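You operate a simulated robot arm through the tools that you are given. There is no shell and no other tool. Be economical: measure what you need, move in short steps, check, and stop when the job is done.

The job below is to be done with a simulated robot arm. You get a single attempt, and the scene is never put back.

TASK
Fetch the blue round badge from the end of the beige bench and set it on the top of the black case. Put the green reject bin on the end of the beige bench. Take the wavy disc and leave it on the right end of the near bench. Switch the green fan lever on. Put the orange brick on top of the spotted box. Fetch the small felt box and set it on the top of the small grey chest. Put the beige card on the top of the black box. Take the thick gold disc and put it on top of the brown roll. Do these in any order. The green fan lever goes to its stop.

Only the result counts: the job must be done as asked and must still hold three seconds after the hand-in. Knocking over, shifting, dropping, spilling or breaking anything else fails it.

THE ROBOT
A 7-joint arm with a fingered hand on a trunk, on a base that drives. Base frame: it is fixed to the floor where the robot stands at the start and does not move with it; the origin is under the middle of the robot, x ahead of it, y to its left, z up; the surface under the hand at the start is at about z = 800. Units: mm, degrees, N and s.
Its first joint turns from -166.0 to 166.0 degrees. Places, roughly: beige card (10x8x2 cm) [4000, 4500, 800]; blue round badge (5x5x2 cm) [600, -200, 800]; brown roll (6x6x13 cm) [-100, 2000, 900]; end of the beige bench [700, -100, 800]; green fan lever [4300, -100, 1600]; green reject bin [2250, 0, 750]; orange brick (6x8x5 cm) [4400, -100, 800]; right end of the near bench [100, 1900, 900]; small felt box [5000, 4250, 750]; spotted box (16x11x10 cm) [3800, 4400, 800]; thick gold disc (5x5x2 cm) [0, 1900, 900]; top of the black box (26x20 cm) [2600, 8680, 1000]; top of the black case (16x22 cm) [2520, 4060, 1000]; top of the small grey chest (12x15 cm) [4020, 4220, 960]; wavy disc (5x5x2 cm) [3900, -100, 800]. Payload 4.7 kg.
The TCP is the grasp point between the finger pads, 36 mm short of the fingertips. In the tool frame z runs along the fingers and y along their closing line. Largest opening 120 mm; the body of the gripper starts 42 mm behind the TCP. The gripper is a hand of 5 fingers: y runs from the thumb to the fingers, the wrist lies at [-18, -122, -210] in the tool frame, and closing takes about 1.5 s.
Orientation is that of the tool frame in the base frame, as a unit quaternion [w, x, y, z]. With the fingers straight down and the wrist toward the robot, the tool's x, y and z point along [0, 1, 0], [1, 0, 0] and [0, 0, -1] of the base frame.

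THE INTERFACE
- The arm moves only by the tool play_rows. Its argument "rows" is a list of rows, each a list of 7 numbers: the shift along the tool's x, y, z in mm, then the turn, a rotation vector about the tool's x, y, z in degrees, then the opening in per cent of the stroke, from 0 (shut) to 100 (fully open). In form: [[tx, ty, tz, ax, ay, az, fingers], ...]. A call has 1 to 10 rows; each row is the pose to reach, as a shift and turn from the pose commanded when the call began, along the tool's axes at that moment. Each row takes 0.2 s and may step no farther than 50 mm and 8.6 degrees from the row before; otherwise, or with a gripper value out of range, the whole call is refused. A pose out of reach is approached as far as the arm can. The call stops where the force on the tool passes 40 N (or 10 N more than at its start, if that is more) or the arm is blocked; 0.2 s more then pass. The fingers move at their own pace (about 45 mm/s each) and stop on an object; they squeeze with about 25 N. The grip force told is the motor's: it shows also when the fingers shut on nothing. Time passes only in rows, and 0.2 s behind the last, so rows that repeat a pose let the fingers close. The reply holds the time, the measured pose of the TCP, the force on the tool along the base axes, the opening and the grip force, in the units named above and with some noise, with the torque about the TCP (base axes, N m) and any sound that the robot's microphone picked up, and new pictures: "pictures" is both (left out), scene, wrist or none.
- Cameras (640 x 400 px; columns grow to the right, rows downward): "scene" is now at [-237, 76, 1242.4]; the picture's right is [-0.06, -1.00, 0.00], its down [-0.30, 0.02, -0.95] and it looks along [0.95, -0.05, -0.30] (base axes); focal length 273 px, centre (320, 200). "wrist" rides on the gripper at [72, -91, -143] in the tool frame; the picture's right is [-0.80, 0.28, -0.53], its down [-0.53, -0.73, 0.42] and it looks along [-0.27, 0.62, 0.74] (tool axes); focal length 234 px, centre (320, 200).
- base_move(legs): drives the robot by 1 to 6 legs, each [ahead, turn to the left] in mm and degrees, along the robot's own axes; the way and the turn of a leg run together, so that a leg with both is an arc; at most 1500 mm and 180 degrees a leg. The arm and the cameras ride along, it lands a little off, and it stops where it bumps. It gives what a move gives, and a new picture of the scene camera.
- set_grasp(shape): the hand has 5 fingers and takes this shape, open, in about a second: jaw (thumb against the fingers, like two jaws); tri (thumb and two fingers); tip (a fingertip pinch); poke (one finger out to press); point (the index stretched); flat (the hand flat); cup (the hand cupped); fist (a fist). The gripper value then closes the fingers along that shape, each until it touches; the sizes above hold for jaw. It gives what a move gives, with no picture.
- head_to(pan, tilt): turns the head with the scene camera to pan (to the left, within 143 degrees either way) and tilt (down, from -29 to 69), counted from straight ahead of the robot. It gives what a move gives, and a new picture of the scene camera.
- locate(camera, pixels): for up to 12 pixels [column, row] of the newest picture of that camera ("zoom" is the newest enlarged one), the place [x, y, z] in the base frame of the surface seen there, good to about 2 mm. No time passes.
- close_up(camera, box): a new picture of the part [left, top, right, bottom] of that camera's present view, enlarged. No time passes.
- sign_off(): hands the job in; it is judged then, once.

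Go step by step. Measure first, check grasps and placings, and put right what went wrong. The budget is 145 turns and 260 pictures, counting those below and the enlarged ones. Unless the task says otherwise, let go and move clear before handing in.

The tools are called after "Call:" by a JSON object that holds its "api" and its "payload". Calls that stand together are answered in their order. play_rows: Moves the arm, as the interface text tells. Its arguments: {"type":"object","properties":{"rows":{"type":"array"},"pictures":{"type":"string","enum":["both","scene","wrist","none"]}},"required":["rows"]} The other tools are called the same way: set_grasp (shape) gives the hand a shape; base_move (legs) drives the base; head_to (pan, tilt) turns the head that bears the scene camera; locate (camera, pixels) gives the place of the surface under pixels of a picture; close_up (camera, box) takes an enlarged picture of a part of a camera's view; sign_off () hands the job in.

At the start:

```text
time_s: 0.0
ee_pos: [809.2, -217.7, 1004.2]
ee_rot: [0.001, 0.707, 0.707, 0.001]
force: [0.0, 0.0, -0.1]
wrist_torque: [0.05, 0.04, -0.02]
grip_width: 119.7
finger_force: 0.1
shape: jaw
robot x, y, heading: [-1.1, -3.3, 0.1]
head pan, tilt: [-3.2, 17.5]
```

scene: 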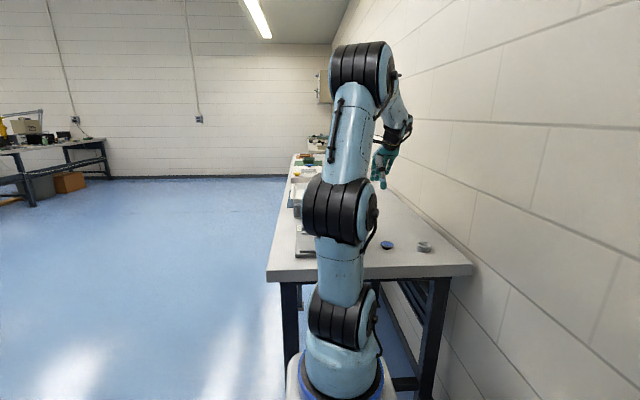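
wrist: 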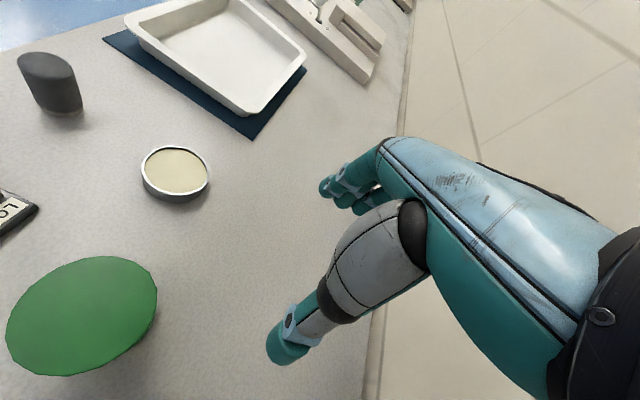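

The scene shows the beige bench ahead, with a blue badge at about (387,245) and a grey ring at (424,246). I'll enlarge the view and locate them.

Call:
{"api": "close_up", "payload": {"camera": "scene", "box": [260, 120, 480, 280]}}

Call:
{"api": "locate", "payload": {"camera": "scene", "pixels": [[387, 245], [424, 246], [280, 270], [460, 265], [305, 243], [300, 200], [400, 260], [300, 260]]}}

Call:
{"api": "locate", "payload": {"camera": "wrist", "pixels": [[80, 315], [175, 170], [50, 80], [200, 60], [15, 215], [330, 50], [250, 380], [240, 200]]}}

```text
2.50 times, centred on (370, 200) of scene
```

zoom: 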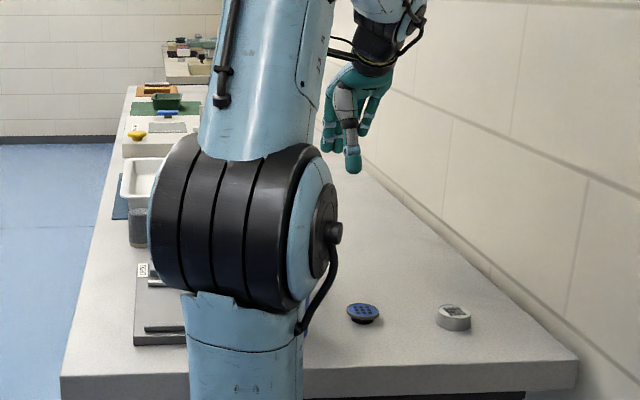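

```text
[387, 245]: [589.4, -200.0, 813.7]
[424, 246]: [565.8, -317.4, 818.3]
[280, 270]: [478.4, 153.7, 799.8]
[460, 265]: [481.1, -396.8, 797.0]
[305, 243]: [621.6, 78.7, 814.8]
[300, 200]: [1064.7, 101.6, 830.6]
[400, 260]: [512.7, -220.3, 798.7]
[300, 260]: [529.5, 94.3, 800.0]
```

```text
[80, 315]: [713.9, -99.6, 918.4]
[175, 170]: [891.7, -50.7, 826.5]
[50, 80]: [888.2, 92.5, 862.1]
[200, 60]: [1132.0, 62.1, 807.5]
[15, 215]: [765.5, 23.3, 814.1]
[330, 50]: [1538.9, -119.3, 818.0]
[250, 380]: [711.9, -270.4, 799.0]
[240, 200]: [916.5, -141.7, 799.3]
```

The wrist shows a green oval at (80,315) about 918 high near the bench end, so I need its extents and a better view. I'll measure its edge and pull the hand up and away to see it from the side.

Call:
{"api": "locate", "payload": {"camera": "wrist", "pixels": [[12, 330], [152, 290], [90, 262], [70, 370], [130, 350], [160, 330], [100, 385], [40, 290]]}}

Call:
{"api": "play_rows", "payload": {"rows": [[0, 0, -50, 0, 0, 0, 100], [-30, -40, -90, 0, 0, 0, 100], [-60, -80, -110, 0, 0, 0, 100], [-60, -120, -110, 0, 0, 0, 100], [-60, -160, -110, 0, 0, 0, 100]]}}

```text
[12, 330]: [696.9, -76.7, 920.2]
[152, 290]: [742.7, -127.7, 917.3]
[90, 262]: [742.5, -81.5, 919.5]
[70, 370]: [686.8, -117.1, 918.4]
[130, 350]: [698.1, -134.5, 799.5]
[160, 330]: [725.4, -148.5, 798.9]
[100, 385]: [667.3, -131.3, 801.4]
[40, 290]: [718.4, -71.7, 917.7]
```

```text
refused: row 2 steps farther than a row can; nothing moved
```

The green thing is a tall cylinder of about 70 mm at (715,-100), top 918. I'll retry the move with smaller steps.

Call:
{"api": "play_rows", "payload": {"rows": [[0, 0, -45, 0, 0, 0, 100], [-20, -20, -80, 0, 0, 0, 100], [-30, -50, -110, 0, 0, 0, 100], [-30, -90, -120, 0, 0, 0, 100], [-30, -130, -120, 0, 0, 0, 100], [-30, -170, -120, 0, 0, 0, 100], [-30, -210, -120, 0, 0, 0, 100]]}}

```text
time_s: 1.6
ee_pos: [601.1, -247.3, 1123.7]
ee_rot: [0.0, 0.707, 0.707, 0.0]
force: [0.3, -1.0, -0.2]
wrist_torque: [0.03, 0.05, 0.0]
grip_width: 119.7
finger_force: 0.1
shape: jaw
robot x, y, heading: [1.5, -3.2, 0.1]
head pan, tilt: [-3.2, 17.5]
```

scene: 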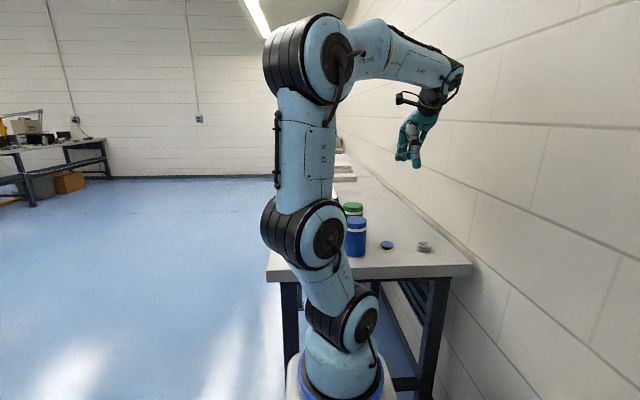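
wrist: 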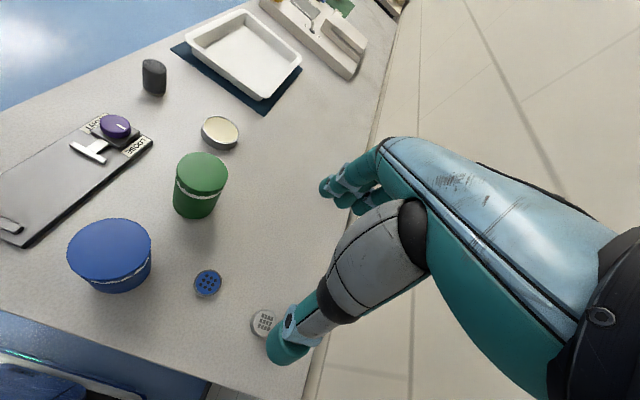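

The wrist now shows a green jar (200,185), a blue jar (110,255), the blue badge (208,283) and a grey badge (265,322). I'll locate all of them and the bench markings.

Call:
{"api": "locate", "payload": {"camera": "wrist", "pixels": [[208, 283], [265, 322], [110, 240], [69, 252], [151, 235], [110, 270], [200, 165], [192, 280], [223, 285], [208, 295], [220, 130], [150, 145]]}}

Call:
{"api": "close_up", "payload": {"camera": "wrist", "box": [60, 140, 340, 350]}}

```text
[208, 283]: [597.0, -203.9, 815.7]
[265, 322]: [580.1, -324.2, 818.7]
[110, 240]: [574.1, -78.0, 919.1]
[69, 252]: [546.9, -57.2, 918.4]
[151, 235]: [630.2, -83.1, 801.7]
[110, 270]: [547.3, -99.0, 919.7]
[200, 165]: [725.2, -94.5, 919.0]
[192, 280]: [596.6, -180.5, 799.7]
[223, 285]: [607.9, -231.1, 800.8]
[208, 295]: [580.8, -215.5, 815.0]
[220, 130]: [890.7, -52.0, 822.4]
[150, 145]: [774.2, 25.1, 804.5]
```

```text
1.90 times, centred on (200, 245) of wrist
```

zoom: 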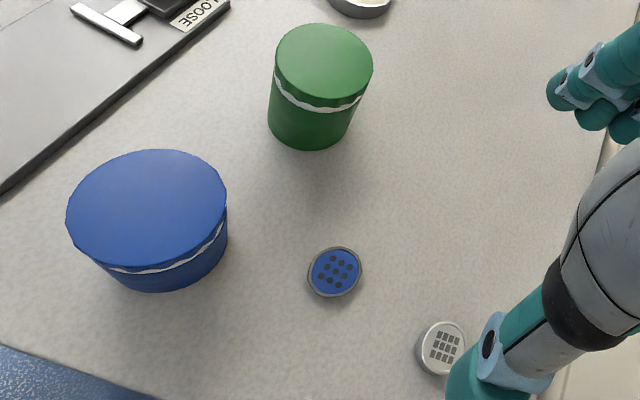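

The badge centre is about (597,-204) with a clear gap of over 50 mm to either neighbour. I'll descend over it, stopping somewhat above first to check.

Call:
{"api": "play_rows", "payload": {"rows": [[20, -4, 40, 0, 0, 0, 100], [43, -4, 85, 0, 0, 0, 100], [43, -4, 130, 0, 0, 0, 100], [43, -4, 175, 0, 0, 0, 100], [43, -4, 215, 0, 0, 0, 100], [43, -4, 245, 0, 0, 0, 100], [43, -4, 245, 0, 0, 0, 100]]}}

```text
refused: row 2 steps farther than a row can; nothing moved
```

Call:
{"api": "play_rows", "payload": {"rows": [[20, -4, 40, 0, 0, 0, 100], [43, -4, 80, 0, 0, 0, 100], [43, -4, 125, 0, 0, 0, 100], [43, -4, 170, 0, 0, 0, 100], [43, -4, 215, 0, 0, 0, 100], [43, -4, 245, 0, 0, 0, 100], [43, -4, 245, 0, 0, 0, 100]]}}

```text
time_s: 3.2
ee_pos: [595.8, -205.3, 878.0]
ee_rot: [0.001, 0.707, 0.707, 0.001]
force: [-0.3, 0.7, 1.1]
wrist_torque: [0.01, -0.02, -0.01]
grip_width: 119.7
finger_force: 0.0
shape: jaw
robot x, y, heading: [1.4, 0.2, 0.4]
head pan, tilt: [-3.2, 17.5]
```

scene: 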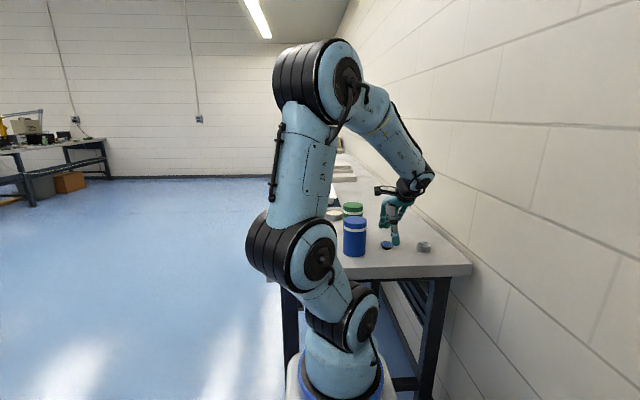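
wrist: 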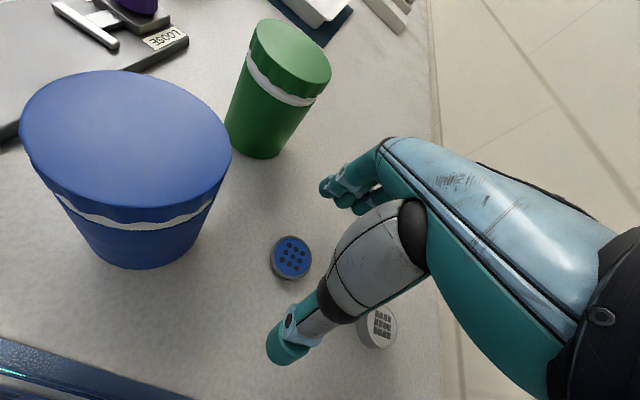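

The badge at (291,257) projects exactly under the grasp point. I'll descend 39 mm and close.

Call:
{"api": "play_rows", "payload": {"rows": [[0, 0, 20, 0, 0, 0, 100], [0, 0, 39, 0, 0, 0, 100], [0, 0, 39, 0, 0, 0, 20], [0, 0, 39, 0, 0, 0, 20], [0, 0, 39, 0, 0, 0, 10], [0, 0, 39, 0, 0, 0, 10], [0, 0, 39, 0, 0, 0, 10], [0, 0, 39, 0, 0, 0, 10], [0, 0, 39, 0, 0, 0, 10]]}}

```text
time_s: 5.2
ee_pos: [596.8, -204.3, 840.1]
ee_rot: [0.001, 0.708, 0.706, -0.001]
force: [0.2, 0.1, 0.3]
wrist_torque: [0.0, -0.03, 0.0]
grip_width: 35.6
finger_force: 25.3
shape: jaw
robot x, y, heading: [-2.8, -0.7, -0.3]
head pan, tilt: [-3.2, 17.5]
```

scene: 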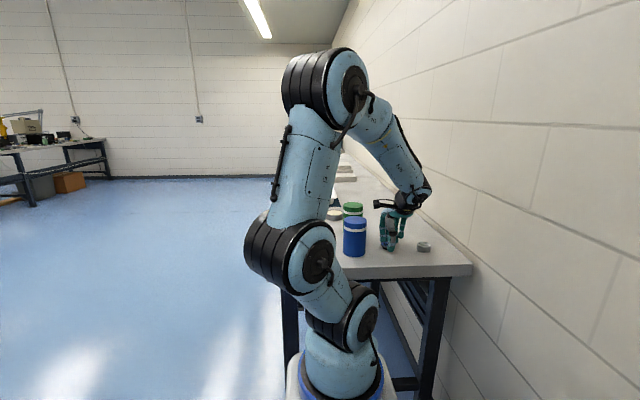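
wrist: 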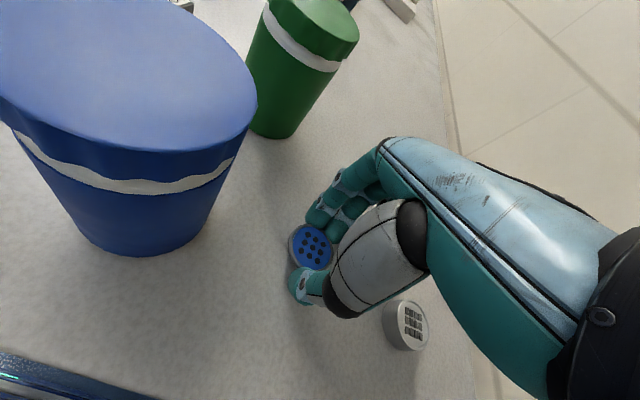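

Closed at 35.6 mm with 25 N. I'll lift and check that the badge rides along.

Call:
{"api": "play_rows", "payload": {"rows": [[0, 0, -40, 0, 0, 0, 10], [0, 0, -85, 0, 0, 0, 10], [0, 0, -130, 0, 0, 0, 10], [0, 0, -175, 0, 0, 0, 10], [0, 0, -220, 0, 0, 0, 10], [0, 0, -265, 0, 0, 0, 10], [0, 0, -310, 0, 0, 0, 10], [0, -45, -320, 0, 0, 0, 10], [0, -90, -320, 0, 0, 0, 10], [0, -135, -320, 0, 0, 0, 10]]}}

Call:
{"api": "head_to", "payload": {"pan": 60, "tilt": 10}}

```text
time_s: 7.4
ee_pos: [460.2, -201.8, 1158.9]
ee_rot: [0.0, 0.707, 0.707, 0.0]
force: [0.7, -1.4, 0.1]
wrist_torque: [-0.02, 0.0, 0.03]
grip_width: 35.6
finger_force: 24.8
shape: jaw
robot x, y, heading: [-0.1, 4.4, 0.1]
head pan, tilt: [-3.2, 17.5]
```

scene: 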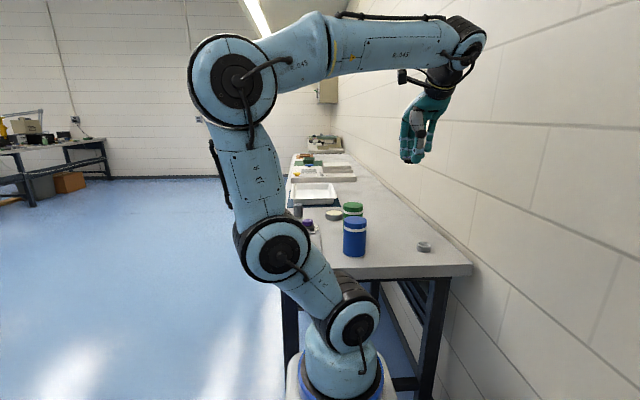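
wrist: 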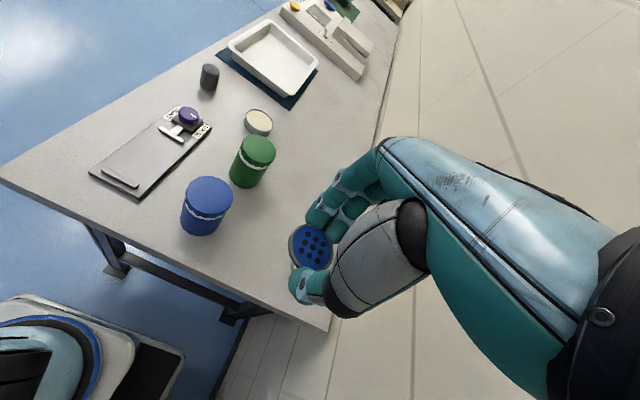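

```text
time_s: 8.7
ee_pos: [460.0, -202.2, 1158.3]
ee_rot: [0.001, 0.708, 0.707, 0.0]
force: [0.1, -0.3, 0.5]
wrist_torque: [0.01, -0.01, -0.01]
grip_width: 35.5
finger_force: 25.2
shape: jaw
robot x, y, heading: [-3.1, 4.8, 0.0]
head pan, tilt: [60.0, 10.0]
```

scene: 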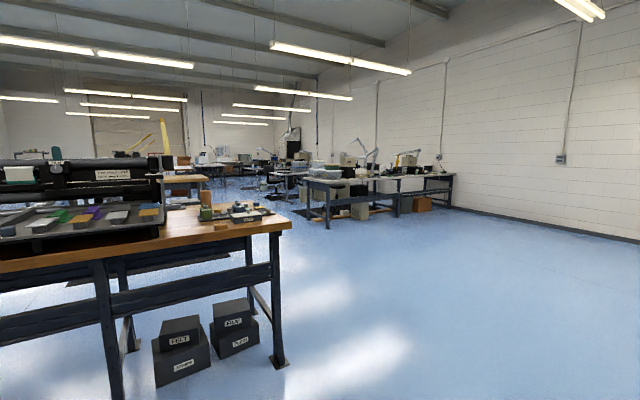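

The badge is held (310,245 in the wrist view). I'll locate landmarks in this view to plan the drive.

Call:
{"api": "locate", "payload": {"camera": "scene", "pixels": [[280, 362], [285, 232], [133, 348], [328, 225], [306, 218], [344, 180], [420, 178], [445, 205], [357, 195], [245, 215], [221, 226], [206, 212]]}}

Call:
{"api": "close_up", "payload": {"camera": "scene", "box": [160, 130, 480, 240]}}

Call:
{"api": "close_up", "payload": {"camera": "scene", "box": [0, 130, 300, 260]}}

```text
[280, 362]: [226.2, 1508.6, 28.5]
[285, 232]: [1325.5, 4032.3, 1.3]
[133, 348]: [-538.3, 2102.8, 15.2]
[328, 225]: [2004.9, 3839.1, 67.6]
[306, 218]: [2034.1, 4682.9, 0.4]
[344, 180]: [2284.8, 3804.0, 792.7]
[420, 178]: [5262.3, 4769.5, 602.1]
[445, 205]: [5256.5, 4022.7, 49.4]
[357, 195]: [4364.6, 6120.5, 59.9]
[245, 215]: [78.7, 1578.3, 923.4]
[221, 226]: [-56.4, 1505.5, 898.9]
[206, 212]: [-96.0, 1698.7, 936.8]
```

```text
2.00 times, centred on (320, 185) of scene
```

zoom: 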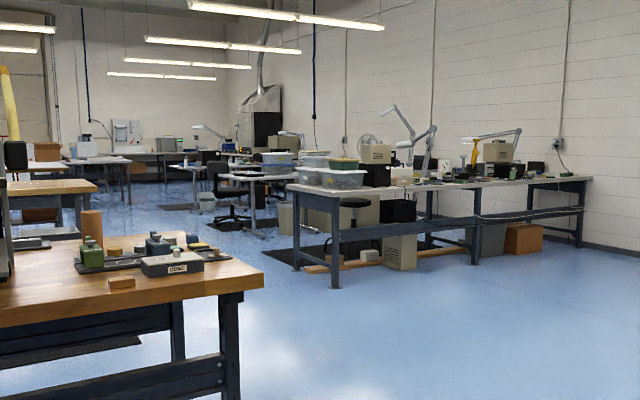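

```text
2.13 times, centred on (150, 195) of scene
```

zoom: 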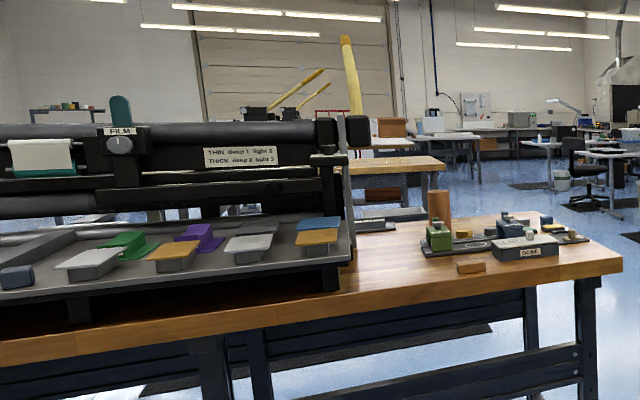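

The right bench has its front edge near y≈3800 from x≈2050 to 5250, so the black case should be at its left part. I'll drive there clear of the near bench corner (226,1508).

Call:
{"api": "base_move", "payload": {"legs": [[0, 65], [800, 0], [0, -15], [1500, 0], [1300, 0], [0, 40]]}}

Call:
{"api": "head_to", "payload": {"pan": 0, "tilt": 12}}

```text
time_s: 31.9
ee_pos: [2340.8, 3363.7, 1158.2]
ee_rot: [0.0, -0.002, 1.0, 0.0]
force: [0.0, 0.7, 0.1]
wrist_torque: [0.02, 0.03, 0.0]
grip_width: 35.3
finger_force: 24.5
shape: jaw
robot x, y, heading: [2140.6, 2906.1, 90.4]
head pan, tilt: [60.0, 10.0]
```

scene: 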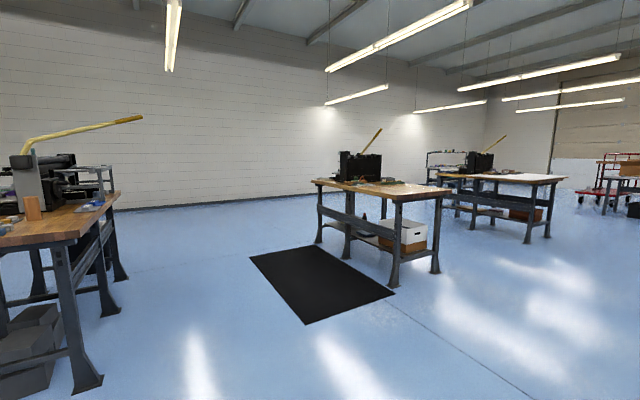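

```text
time_s: 33.2
ee_pos: [2340.5, 3364.5, 1159.0]
ee_rot: [0.001, -0.003, 1.0, 0.002]
force: [-0.2, -0.2, 0.3]
wrist_torque: [-0.01, 0.05, 0.03]
grip_width: 35.6
finger_force: 24.7
shape: jaw
robot x, y, heading: [2140.8, 2901.2, 90.6]
head pan, tilt: [0.0, 12.0]
```

scene: 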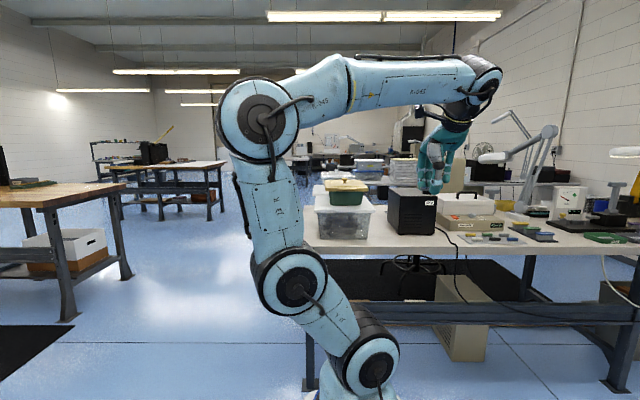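

The black case is at (410,210). I'll zoom in and measure its top and the surroundings.

Call:
{"api": "close_up", "payload": {"camera": "scene", "box": [300, 130, 540, 280]}}

Call:
{"api": "locate", "payload": {"camera": "scene", "pixels": [[395, 195], [410, 196], [432, 200], [411, 189], [397, 190], [340, 205], [420, 245], [344, 185], [450, 225], [410, 215]]}}

```text
2.67 times, centred on (420, 205) of scene
```

zoom: 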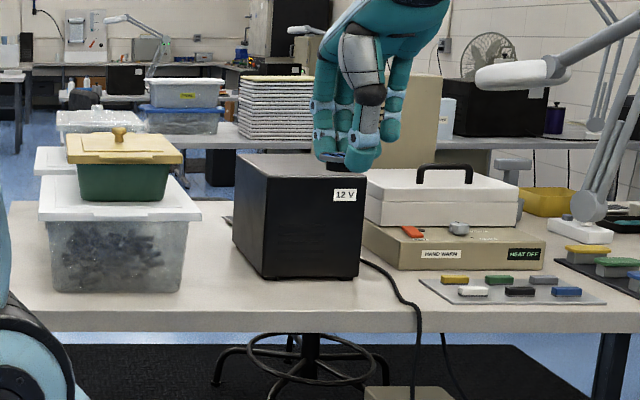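

```text
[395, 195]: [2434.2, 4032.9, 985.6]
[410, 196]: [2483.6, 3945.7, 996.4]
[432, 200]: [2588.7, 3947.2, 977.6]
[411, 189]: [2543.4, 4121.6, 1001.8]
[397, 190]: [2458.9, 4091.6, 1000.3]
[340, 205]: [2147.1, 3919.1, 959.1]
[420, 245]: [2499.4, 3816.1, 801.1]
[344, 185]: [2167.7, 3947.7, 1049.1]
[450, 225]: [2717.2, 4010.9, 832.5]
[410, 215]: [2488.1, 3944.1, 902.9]
```

The case top spans about x 2435–2595, y 3945–4170 at z 1000. I'll drive closer so that it lies within easy reach.

Call:
{"api": "base_move", "payload": {"legs": [[0, -40], [480, 0], [0, 40]]}}

```text
time_s: 39.8
ee_pos: [2644.3, 3733.4, 1159.1]
ee_rot: [0.002, -0.003, 1.0, 0.001]
force: [0.0, 0.1, -0.6]
wrist_torque: [-0.01, -0.03, 0.04]
grip_width: 35.4
finger_force: 25.1
shape: jaw
robot x, y, heading: [2449.0, 3271.1, 90.7]
head pan, tilt: [0.0, 12.0]
```

scene: 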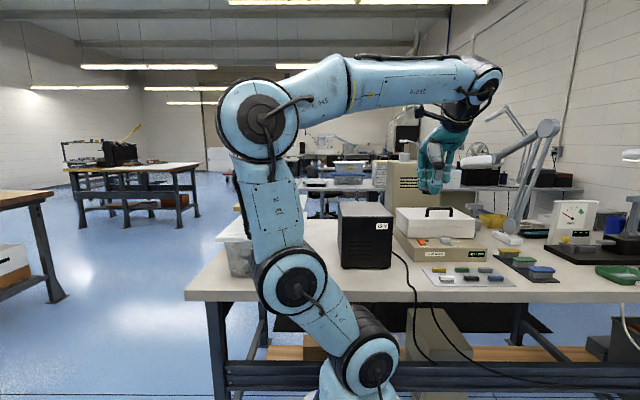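

The tool's x now points along base −x and its y along +y. I'll move over the case centre (2517,4052), staying high, then lower partly.

Call:
{"api": "play_rows", "payload": {"rows": [[18, 45, 0, 0, 0, 0, 10], [36, 90, 0, 0, 0, 0, 10], [54, 135, 0, 0, 0, 0, 10], [72, 180, 0, 0, 0, 0, 10], [90, 225, 0, 0, 0, 0, 10], [108, 270, 0, 0, 0, 0, 10], [127, 315, 0, 0, 0, 0, 10], [127, 319, 45, 0, 0, 0, 10], [127, 319, 75, 0, 0, 0, 10], [127, 319, 95, 0, 0, 0, 10]]}}

```text
time_s: 42.0
ee_pos: [2515.9, 4053.1, 1063.4]
ee_rot: [0.001, -0.004, 1.0, 0.001]
force: [0.4, -1.6, -0.6]
wrist_torque: [-0.01, 0.02, -0.04]
grip_width: 35.6
finger_force: 25.1
shape: jaw
robot x, y, heading: [2445.4, 3271.3, 90.8]
head pan, tilt: [0.0, 12.0]
```

scene: 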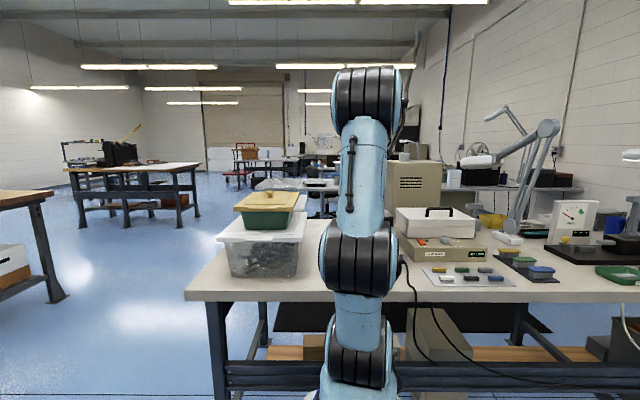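
wrist: 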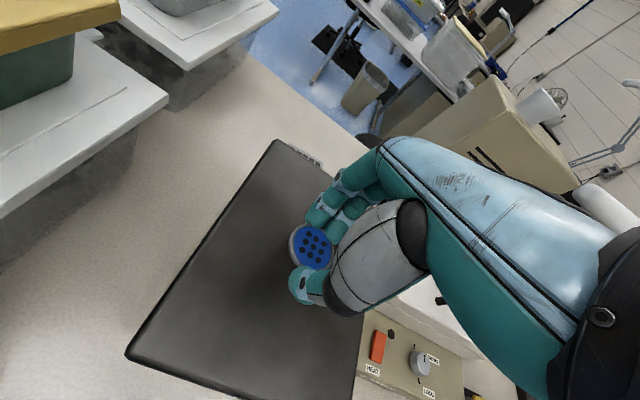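

Over the case top, well inside its edges. I'll lower to contact, release and rise.

Call:
{"api": "play_rows", "payload": {"rows": [[0, 0, 10, 0, 0, 0, 10], [0, 0, 19, 0, 0, 0, 10], [0, 0, 22, 0, 0, 0, 10], [0, 0, 22, 0, 0, 0, 60], [0, 0, 22, 0, 0, 0, 60], [0, 0, 22, 0, 0, 0, 60], [0, 0, 5, 0, 0, 0, 60], [0, 0, -35, 0, 0, 0, 60], [0, 0, -80, 0, 0, 0, 60], [0, 0, -110, 0, 0, 0, 60]], "pictures": "wrist"}}

```text
time_s: 44.2
ee_pos: [2516.4, 4052.0, 1174.6]
ee_rot: [0.001, -0.004, 1.0, 0.0]
force: [-0.5, -0.7, -0.5]
wrist_torque: [-0.02, -0.02, 0.0]
grip_width: 71.6
finger_force: 0.1
shape: jaw
robot x, y, heading: [2442.3, 3267.7, 90.7]
head pan, tilt: [0.0, 12.0]
```

wrist: 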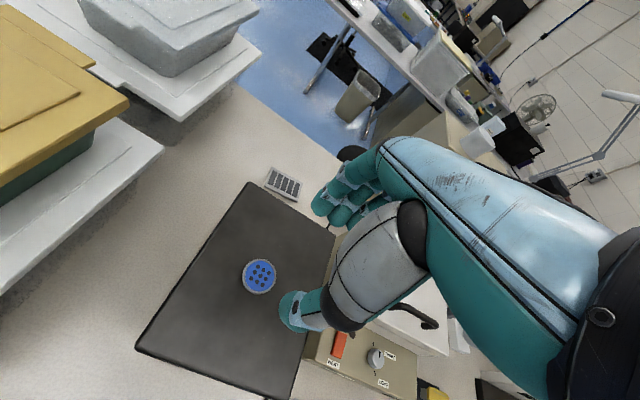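

Badge stands on the case at (260,275). I'll retract the arm and drive along the bench toward the chest and felt box.

Call:
{"api": "play_rows", "payload": {"rows": [[0, -45, -10, 0, 0, 0, 100], [-20, -90, -10, 0, 0, 0, 100], [-40, -135, -10, 0, 0, 0, 100], [-60, -180, -10, 0, 0, 0, 100], [-80, -225, -10, 0, 0, 0, 100], [-100, -270, -10, 0, 0, 0, 100], [-120, -315, -10, 0, 0, 0, 100], [-130, -350, -10, 0, 0, 0, 100]], "pictures": "none"}}

Call:
{"api": "base_move", "payload": {"legs": [[0, -92], [1500, 0], [600, 0], [0, 91]]}}

```text
time_s: 46.0
ee_pos: [2647.9, 3703.0, 1184.1]
ee_rot: [0.002, -0.004, 1.0, 0.0]
force: [0.5, 0.4, -0.8]
wrist_torque: [-0.02, -0.03, -0.01]
grip_width: 119.9
finger_force: 0.1
shape: jaw
robot x, y, heading: [2448.7, 3273.3, 90.5]
head pan, tilt: [0.0, 12.0]
```

```text
time_s: 64.2
ee_pos: [4745.5, 3636.8, 1183.4]
ee_rot: [0.0, 0.004, 1.0, 0.001]
force: [-0.5, -0.6, -1.0]
wrist_torque: [0.0, 0.0, 0.0]
grip_width: 120.1
finger_force: 0.2
shape: jaw
robot x, y, heading: [4536.9, 3208.4, 89.6]
head pan, tilt: [0.0, 12.0]
```

scene: 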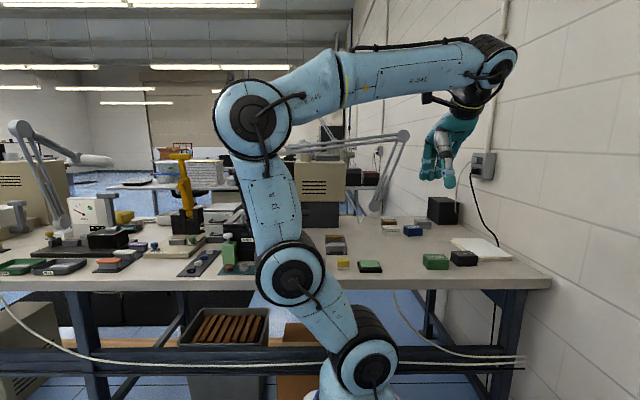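

I see several small boxes on the right part of the bench near (350–470, 220–265). I'll zoom to identify the felt box and others.

Call:
{"api": "close_up", "payload": {"camera": "scene", "box": [320, 190, 520, 280]}}

Call:
{"api": "close_up", "payload": {"camera": "scene", "box": [0, 150, 270, 290]}}

Call:
{"api": "locate", "payload": {"camera": "scene", "pixels": [[463, 254], [436, 259], [442, 205], [412, 230], [387, 227], [368, 266], [344, 264], [336, 244], [480, 250], [400, 280]]}}

```text
3.20 times, centred on (420, 235) of scene
```

zoom: 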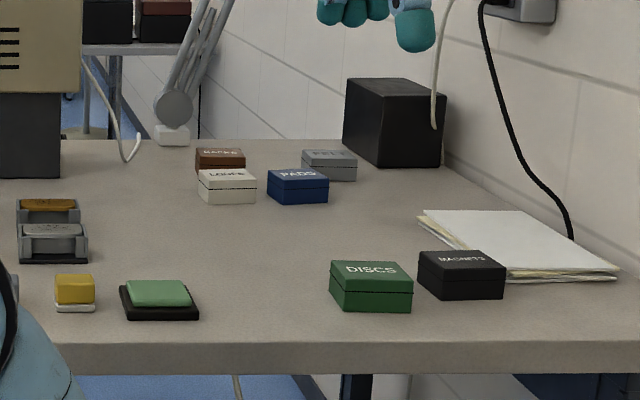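

```text
2.37 times, centred on (135, 220) of scene
```

zoom: 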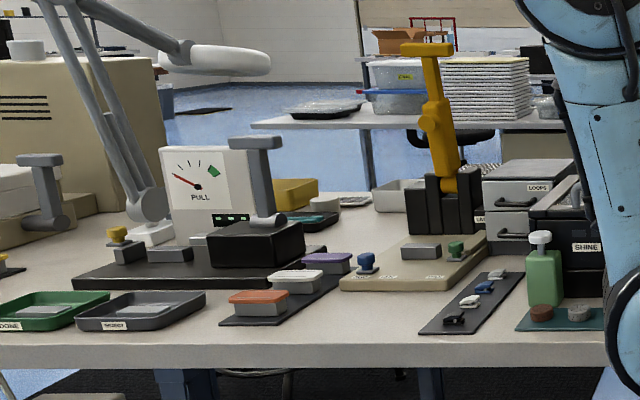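

```text
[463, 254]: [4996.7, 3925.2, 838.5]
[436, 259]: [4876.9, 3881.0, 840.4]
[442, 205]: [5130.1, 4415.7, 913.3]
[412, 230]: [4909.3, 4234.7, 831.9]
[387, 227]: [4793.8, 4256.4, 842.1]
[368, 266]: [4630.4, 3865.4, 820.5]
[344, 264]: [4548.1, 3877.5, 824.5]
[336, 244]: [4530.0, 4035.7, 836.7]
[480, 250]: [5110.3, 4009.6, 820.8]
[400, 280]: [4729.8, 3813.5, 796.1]
```

The grey box at zoom (330,160) may be labelled FELT. I'll zoom in closer on that cluster and locate it.

Call:
{"api": "close_up", "payload": {"camera": "scene", "box": [375, 225, 455, 265]}}

Call:
{"api": "locate", "payload": {"camera": "scene", "pixels": [[423, 238], [424, 244], [416, 238], [430, 238], [390, 239], [422, 246], [227, 225], [218, 226], [219, 220]]}}

```text
8.00 times, centred on (415, 245) of scene
```

zoom: 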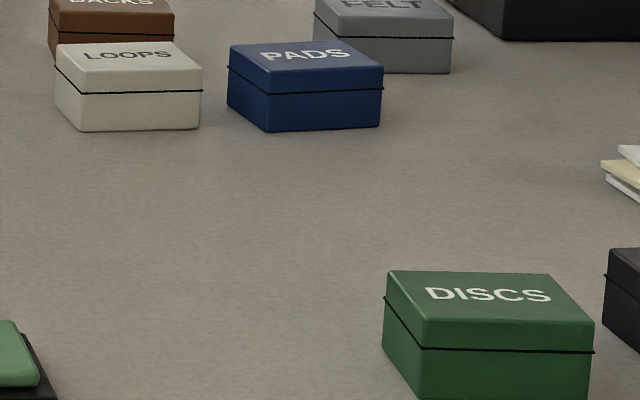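

```text
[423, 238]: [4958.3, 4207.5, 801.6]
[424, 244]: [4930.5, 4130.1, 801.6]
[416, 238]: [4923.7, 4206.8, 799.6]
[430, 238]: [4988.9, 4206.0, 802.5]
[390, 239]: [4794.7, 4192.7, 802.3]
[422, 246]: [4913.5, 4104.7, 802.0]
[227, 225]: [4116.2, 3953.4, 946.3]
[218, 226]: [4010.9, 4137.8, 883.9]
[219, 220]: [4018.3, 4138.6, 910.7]
```

FELT is the grey box around scene (423,224). I'll measure it and its neighbours.

Call:
{"api": "close_up", "payload": {"camera": "scene", "box": [370, 200, 470, 260]}}

Call:
{"api": "locate", "payload": {"camera": "scene", "pixels": [[423, 226], [416, 226], [431, 226], [422, 222], [415, 222], [428, 222], [413, 233], [407, 236], [419, 235], [398, 224], [391, 232], [436, 231]]}}

```text
6.40 times, centred on (420, 230) of scene
```

zoom: 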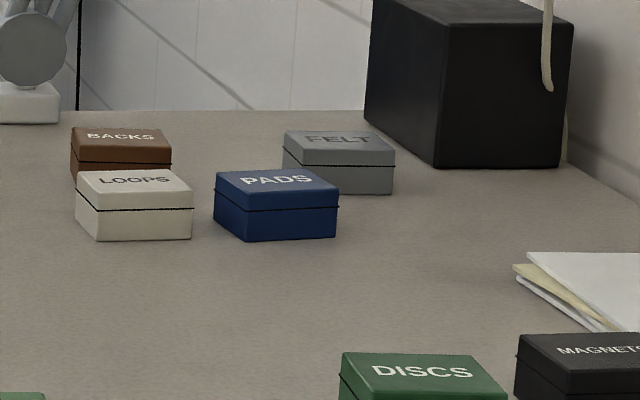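

```text
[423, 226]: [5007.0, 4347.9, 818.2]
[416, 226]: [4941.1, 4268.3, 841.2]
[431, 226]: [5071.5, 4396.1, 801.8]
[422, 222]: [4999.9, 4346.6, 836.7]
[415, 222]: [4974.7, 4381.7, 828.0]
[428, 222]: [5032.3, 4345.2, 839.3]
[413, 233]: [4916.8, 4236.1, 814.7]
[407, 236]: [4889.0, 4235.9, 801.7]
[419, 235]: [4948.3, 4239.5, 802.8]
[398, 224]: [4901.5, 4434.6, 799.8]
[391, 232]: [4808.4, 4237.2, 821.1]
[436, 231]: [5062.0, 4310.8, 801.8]
```

FELT sits at about x 4965–5045, y 4347–4410, top 842, between PADS and a big black box. Before driving close I check the base footprint by looking down.

Call:
{"api": "head_to", "payload": {"pan": 0, "tilt": 60}}

```text
time_s: 65.3
ee_pos: [4744.9, 3636.7, 1182.4]
ee_rot: [0.001, 0.004, 1.0, 0.002]
force: [0.5, 0.6, -0.3]
wrist_torque: [-0.03, 0.01, 0.03]
grip_width: 119.9
finger_force: 0.0
shape: jaw
robot x, y, heading: [4540.8, 3208.0, 89.4]
head pan, tilt: [0.0, 60.0]
```

scene: 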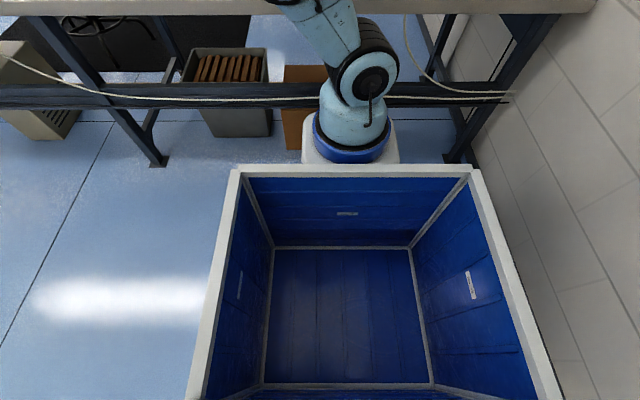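

There is a blue tub carried on the robot behind the arm. I'll locate its rim, floor and the base front.

Call:
{"api": "locate", "payload": {"camera": "scene", "pixels": [[235, 168], [472, 168], [345, 310], [190, 395], [560, 395], [350, 385], [308, 150], [395, 160], [345, 90], [160, 165], [455, 160], [400, 8]]}}

```text
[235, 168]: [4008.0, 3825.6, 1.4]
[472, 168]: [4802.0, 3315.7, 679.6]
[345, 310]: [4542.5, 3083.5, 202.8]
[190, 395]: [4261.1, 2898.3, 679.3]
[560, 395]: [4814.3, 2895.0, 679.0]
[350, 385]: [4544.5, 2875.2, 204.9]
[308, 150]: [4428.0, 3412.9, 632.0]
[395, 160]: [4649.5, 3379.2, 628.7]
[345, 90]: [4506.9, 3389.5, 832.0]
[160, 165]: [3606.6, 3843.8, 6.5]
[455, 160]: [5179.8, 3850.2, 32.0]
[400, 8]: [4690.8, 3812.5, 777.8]
```

The tub rim is 680 high with floor at about 204, 550 wide. I'll take a wrist view to see the base front.

Call:
{"api": "close_up", "payload": {"camera": "wrist", "box": [0, 0, 640, 400]}}

Call:
{"api": "locate", "payload": {"camera": "zoom", "pixels": [[30, 300], [100, 310], [180, 350], [150, 390], [60, 350]]}}

```text
1.00 times, centred on (320, 200) of wrist (not enlarged: the box is as wide or as high as the picture)
```

zoom: 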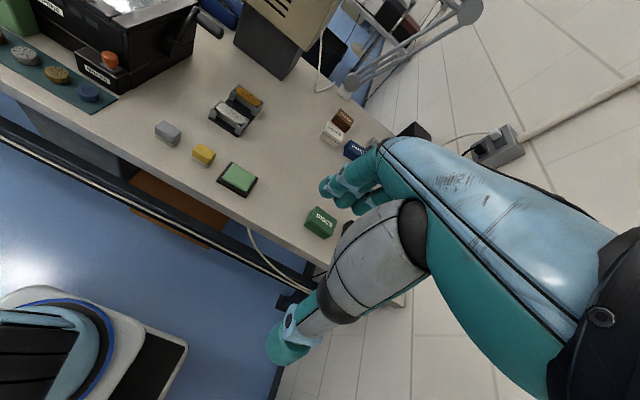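

```text
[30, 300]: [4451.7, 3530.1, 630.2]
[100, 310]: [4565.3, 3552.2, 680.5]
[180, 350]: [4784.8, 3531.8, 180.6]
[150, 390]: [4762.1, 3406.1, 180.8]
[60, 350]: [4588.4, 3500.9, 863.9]
```

Base front is about 330 mm ahead of the robot centre, so I can stand at y≈3420. I'll check where the right wall is.

Call:
{"api": "locate", "payload": {"camera": "scene", "pixels": [[560, 200], [600, 300], [610, 100]]}}

Call:
{"api": "locate", "payload": {"camera": "zoom", "pixels": [[415, 130], [405, 133], [366, 145], [356, 150], [338, 112], [390, 100]]}}

```text
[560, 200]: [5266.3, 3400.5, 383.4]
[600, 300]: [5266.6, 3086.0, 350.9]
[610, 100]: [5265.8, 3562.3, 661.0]
```

```text
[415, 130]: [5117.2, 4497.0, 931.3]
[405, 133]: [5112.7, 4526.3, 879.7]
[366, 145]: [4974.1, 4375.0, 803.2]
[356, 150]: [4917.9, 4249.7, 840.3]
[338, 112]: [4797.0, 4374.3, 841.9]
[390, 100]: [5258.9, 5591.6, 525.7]
```

Wall is at x≈5266, so I first pull the hand in toward the middle and then drive to about (4780,3415).

Call:
{"api": "play_rows", "payload": {"rows": [[45, 0, 0, 0, 0, 0, 100], [90, 0, 0, 0, 0, 0, 100], [135, 0, 0, 0, 0, 0, 100], [180, 0, 0, 0, 0, 0, 100], [210, 0, 0, 0, 0, 0, 100]], "pictures": "none"}}

Call:
{"api": "base_move", "payload": {"legs": [[0, -49], [310, 0], [0, 49]]}}

Call:
{"api": "close_up", "payload": {"camera": "wrist", "box": [0, 0, 640, 400]}}

```text
time_s: 66.5
ee_pos: [4555.5, 3637.0, 1183.1]
ee_rot: [0.001, 0.059, 0.998, 0.0]
force: [-5.6, 1.8, -1.2]
wrist_torque: [-0.15, -0.52, -0.04]
grip_width: 119.8
finger_force: 0.1
shape: jaw
robot x, y, heading: [4535.4, 3212.3, 89.4]
head pan, tilt: [0.0, 60.0]
```

```text
time_s: 73.0
ee_pos: [4767.2, 3843.2, 1183.3]
ee_rot: [0.002, 0.002, 1.0, 0.001]
force: [-1.2, 0.5, 0.0]
wrist_torque: [-0.02, -0.06, -0.01]
grip_width: 119.6
finger_force: 0.1
shape: jaw
robot x, y, heading: [4773.4, 3412.0, 90.0]
head pan, tilt: [0.0, 60.0]
```

scene: 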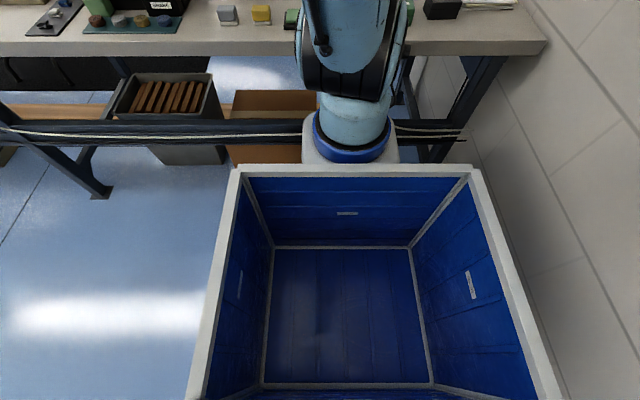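

```text
1.00 times, centred on (320, 200) of wrist (not enlarged: the box is as wide or as high as the picture)
```

zoom: 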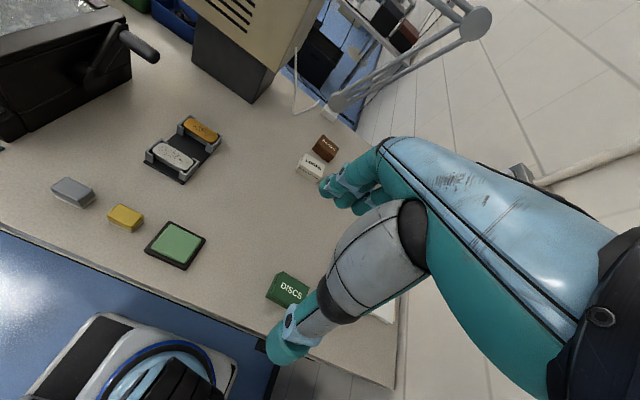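

I'll locate the lamp arm and boxes before extending toward FELT.

Call:
{"api": "locate", "payload": {"camera": "zoom", "pixels": [[335, 108], [400, 60], [475, 20], [400, 20], [318, 165], [325, 143], [300, 100], [270, 90]]}}

Call:
{"api": "head_to", "payload": {"pan": -15, "tilt": 15}}

```text
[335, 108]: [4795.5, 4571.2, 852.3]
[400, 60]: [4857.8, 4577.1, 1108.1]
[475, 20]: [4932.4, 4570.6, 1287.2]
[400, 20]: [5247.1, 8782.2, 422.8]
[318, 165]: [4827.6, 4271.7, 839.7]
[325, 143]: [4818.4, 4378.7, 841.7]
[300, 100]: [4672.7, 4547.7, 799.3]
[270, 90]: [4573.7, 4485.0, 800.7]
```

```text
time_s: 74.2
ee_pos: [4766.8, 3840.6, 1183.0]
ee_rot: [0.001, 0.002, 1.0, 0.0]
force: [0.3, -0.3, -0.1]
wrist_torque: [0.01, 0.01, 0.0]
grip_width: 119.8
finger_force: 0.1
shape: jaw
robot x, y, heading: [4771.8, 3412.7, 90.0]
head pan, tilt: [-15.0, 15.0]
```

scene: 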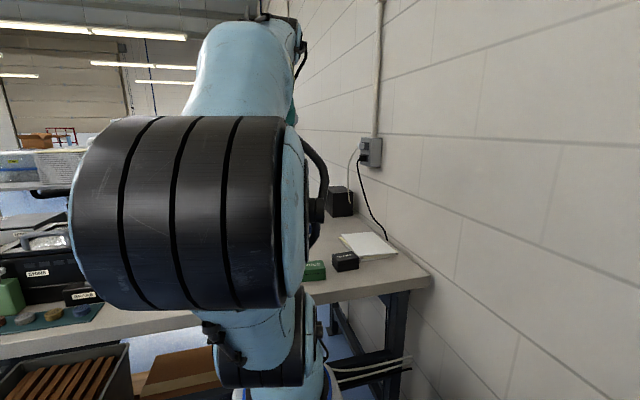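

The lamp stays at y≈4570, clear of the path. I'll extend the hand toward FELT at height 1183.

Call:
{"api": "play_rows", "payload": {"rows": [[-23, 42, 0, 0, 0, 0, 100], [-46, 84, 0, 0, 0, 0, 100], [-69, 126, 0, 0, 0, 0, 100], [-92, 168, 0, 0, 0, 0, 100], [-115, 210, 0, 0, 0, 0, 100], [-138, 252, 10, 0, 0, 0, 100], [-161, 294, 20, 0, 0, 0, 100], [-184, 336, 30, 0, 0, 0, 100], [-207, 378, 40, 0, 0, 0, 100], [-230, 420, 50, 0, 0, 0, 100]], "pictures": "wrist"}}

```text
time_s: 76.4
ee_pos: [4999.2, 4261.3, 1135.3]
ee_rot: [0.001, 0.001, 1.0, 0.001]
force: [-1.0, -0.5, 2.0]
wrist_torque: [0.05, -0.04, 0.03]
grip_width: 119.7
finger_force: 0.0
shape: jaw
robot x, y, heading: [4771.9, 3411.0, 89.9]
head pan, tilt: [-15.0, 15.0]
```

wrist: 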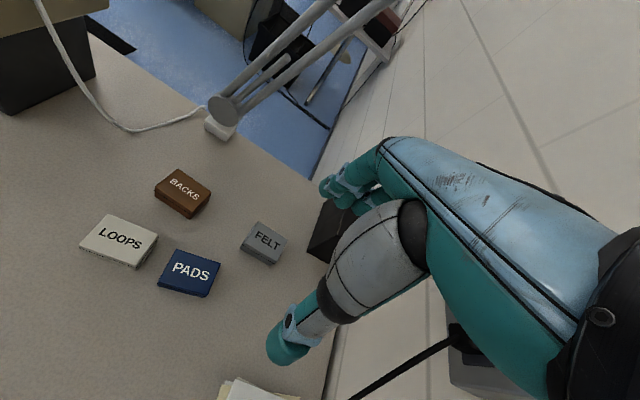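

Call:
{"api": "close_up", "payload": {"camera": "wrist", "box": [140, 150, 380, 300]}}

Call:
{"api": "locate", "payload": {"camera": "wrist", "pixels": [[264, 240], [256, 223], [285, 236], [244, 243], [274, 256], [188, 270], [218, 266], [307, 250], [320, 210], [325, 260]]}}

```text
2.67 times, centred on (260, 225) of wrist
```

zoom: 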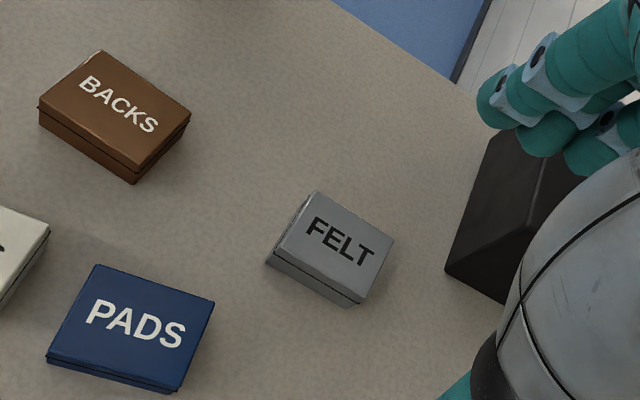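

```text
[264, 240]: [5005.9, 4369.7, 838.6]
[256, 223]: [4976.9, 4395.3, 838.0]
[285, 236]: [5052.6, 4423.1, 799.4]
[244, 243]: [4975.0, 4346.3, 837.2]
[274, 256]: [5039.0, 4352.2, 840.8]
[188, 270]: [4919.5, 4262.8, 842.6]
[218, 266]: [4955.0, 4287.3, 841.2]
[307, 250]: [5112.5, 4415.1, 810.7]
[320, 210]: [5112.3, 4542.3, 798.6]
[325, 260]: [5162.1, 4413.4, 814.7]
```

FELT centre is about (5007,4372), 70 by 55 mm, roughly aligned. I'll go above it and descend partway.

Call:
{"api": "play_rows", "payload": {"rows": [[-4, 40, 20, 0, 0, 0, 100], [-8, 80, 45, 0, 0, 0, 100], [-8, 111, 80, 0, 0, 0, 100], [-8, 111, 125, 0, 0, 0, 100], [-8, 111, 170, 0, 0, 0, 100], [-8, 111, 210, 0, 0, 0, 100], [-8, 111, 230, 0, 0, 0, 100], [-8, 111, 230, 0, 0, 0, 100]], "pictures": "wrist"}}

```text
time_s: 78.2
ee_pos: [5008.9, 4372.6, 904.1]
ee_rot: [0.001, 0.001, 1.0, 0.001]
force: [0.1, -0.2, 0.6]
wrist_torque: [-0.01, 0.0, 0.01]
grip_width: 119.8
finger_force: 0.1
shape: jaw
robot x, y, heading: [4769.1, 3411.9, 90.1]
head pan, tilt: [-15.0, 15.0]
```

wrist: 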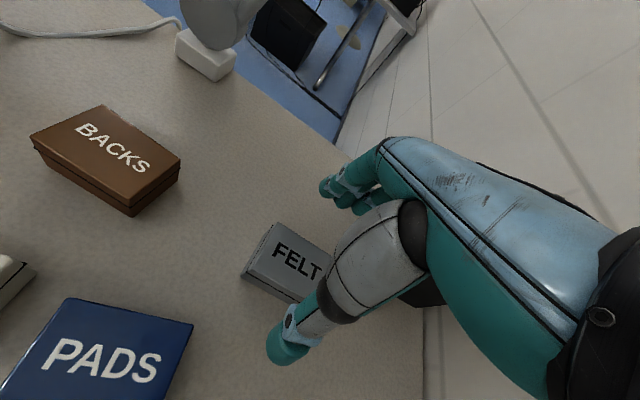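

Aligned and in reach. I'll descend to 844, close and lift.

Call:
{"api": "play_rows", "payload": {"rows": [[0, 0, 30, 0, 0, 0, 100], [0, 0, 60, 0, 0, 0, 100], [0, 0, 60, 0, 0, 0, 20], [0, 0, 60, 0, 0, 0, 20], [0, 0, 60, 0, 0, 0, 20], [0, 0, 60, 0, 0, 0, 20], [0, 0, 60, 0, 0, 0, 20], [0, 0, 60, 0, 0, 0, 20], [0, 0, 30, 0, 0, 0, 20], [0, 0, -10, 0, 0, 0, 20]], "pictures": "wrist"}}

```text
time_s: 80.4
ee_pos: [5009.2, 4372.7, 913.7]
ee_rot: [0.001, 0.002, 1.0, 0.001]
force: [0.0, 1.2, -2.1]
wrist_torque: [0.01, 0.03, 0.02]
grip_width: 49.4
finger_force: 24.9
shape: jaw
robot x, y, heading: [4774.5, 3410.0, 90.2]
head pan, tilt: [-15.0, 15.0]
```

wrist: 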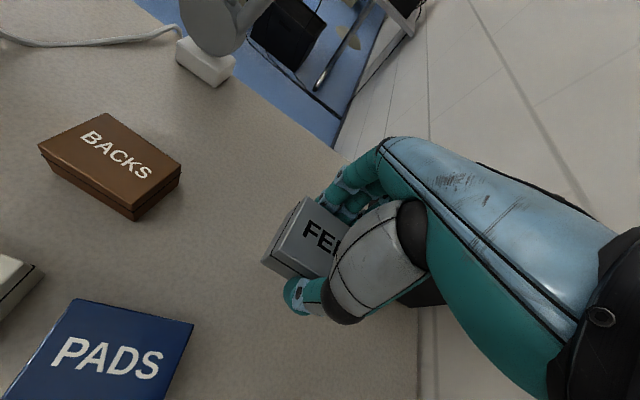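

FELT is held. I'll raise and retract it.

Call:
{"api": "play_rows", "payload": {"rows": [[0, 0, -45, 0, 0, 0, 20], [0, 0, -90, 0, 0, 0, 20], [0, 0, -135, 0, 0, 0, 20], [0, -10, -183, 0, 0, 0, 20], [10, -50, -205, 0, 0, 0, 20], [28, -90, -225, 0, 0, 0, 20], [48, -130, -245, 0, 0, 0, 20], [68, -172, -260, 0, 0, 0, 20], [90, -215, -270, 0, 0, 0, 20], [112, -258, -275, 0, 0, 0, 20]], "pictures": "none"}}

Call:
{"api": "play_rows", "payload": {"rows": [[22, -43, 0, 0, 0, 0, 20], [44, -86, 0, 0, 0, 0, 20], [66, -129, 0, 0, 0, 0, 20], [88, -172, 0, 0, 0, 0, 20], [110, -215, 0, 0, 0, 0, 20], [125, -258, 0, 0, 0, 0, 20], [125, -290, 0, 0, 0, 0, 20]], "pictures": "wrist"}}

```text
time_s: 82.6
ee_pos: [4893.5, 4115.4, 1187.2]
ee_rot: [0.001, 0.002, 1.0, -0.001]
force: [0.5, 1.1, -2.4]
wrist_torque: [-0.05, 0.08, 0.02]
grip_width: 49.4
finger_force: 25.0
shape: jaw
robot x, y, heading: [4772.1, 3410.3, 89.9]
head pan, tilt: [-15.0, 15.0]
```

```text
time_s: 84.2
ee_pos: [4768.9, 3824.5, 1187.1]
ee_rot: [0.001, 0.001, 1.0, 0.0]
force: [0.9, 0.9, -1.8]
wrist_torque: [-0.03, 0.04, -0.01]
grip_width: 49.5
finger_force: 24.6
shape: jaw
robot x, y, heading: [4768.5, 3408.1, 90.1]
head pan, tilt: [-15.0, 15.0]
```

wrist: 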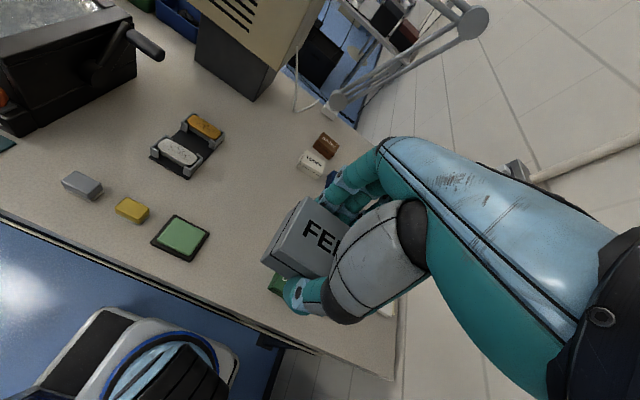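

Held well. I'll back away, drive left along the bench and stand facing the chest.

Call:
{"api": "base_move", "payload": {"legs": [[-170, 0], [0, 90], [660, 0], [0, -90]]}}

Call:
{"api": "head_to", "payload": {"pan": 12, "tilt": 18}}

```text
time_s: 96.5
ee_pos: [4115.2, 3659.6, 1186.9]
ee_rot: [0.001, 0.008, 1.0, 0.002]
force: [0.4, -0.9, -0.8]
wrist_torque: [-0.01, 0.03, -0.01]
grip_width: 48.7
finger_force: 25.5
shape: jaw
robot x, y, heading: [4111.9, 3247.3, 89.1]
head pan, tilt: [-15.0, 15.0]
```

scene: 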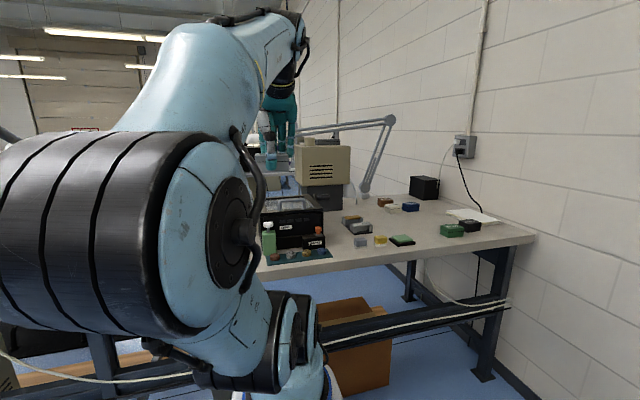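

```text
time_s: 97.4
ee_pos: [4114.8, 3659.1, 1187.4]
ee_rot: [0.001, 0.007, 1.0, 0.001]
force: [-1.3, -0.2, -1.3]
wrist_torque: [0.05, 0.0, 0.01]
grip_width: 49.0
finger_force: 24.9
shape: jaw
robot x, y, heading: [4108.9, 3244.8, 89.4]
head pan, tilt: [12.0, 18.0]
```

scene: 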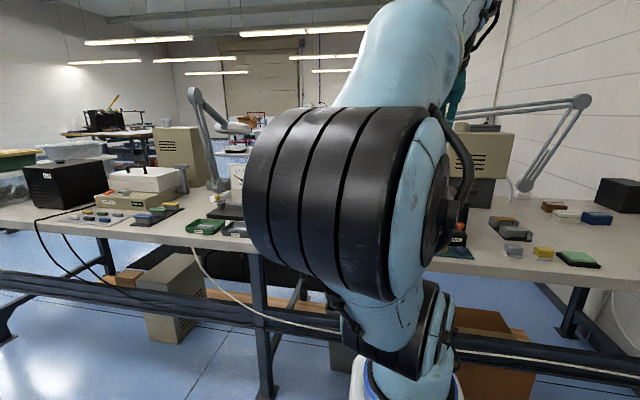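

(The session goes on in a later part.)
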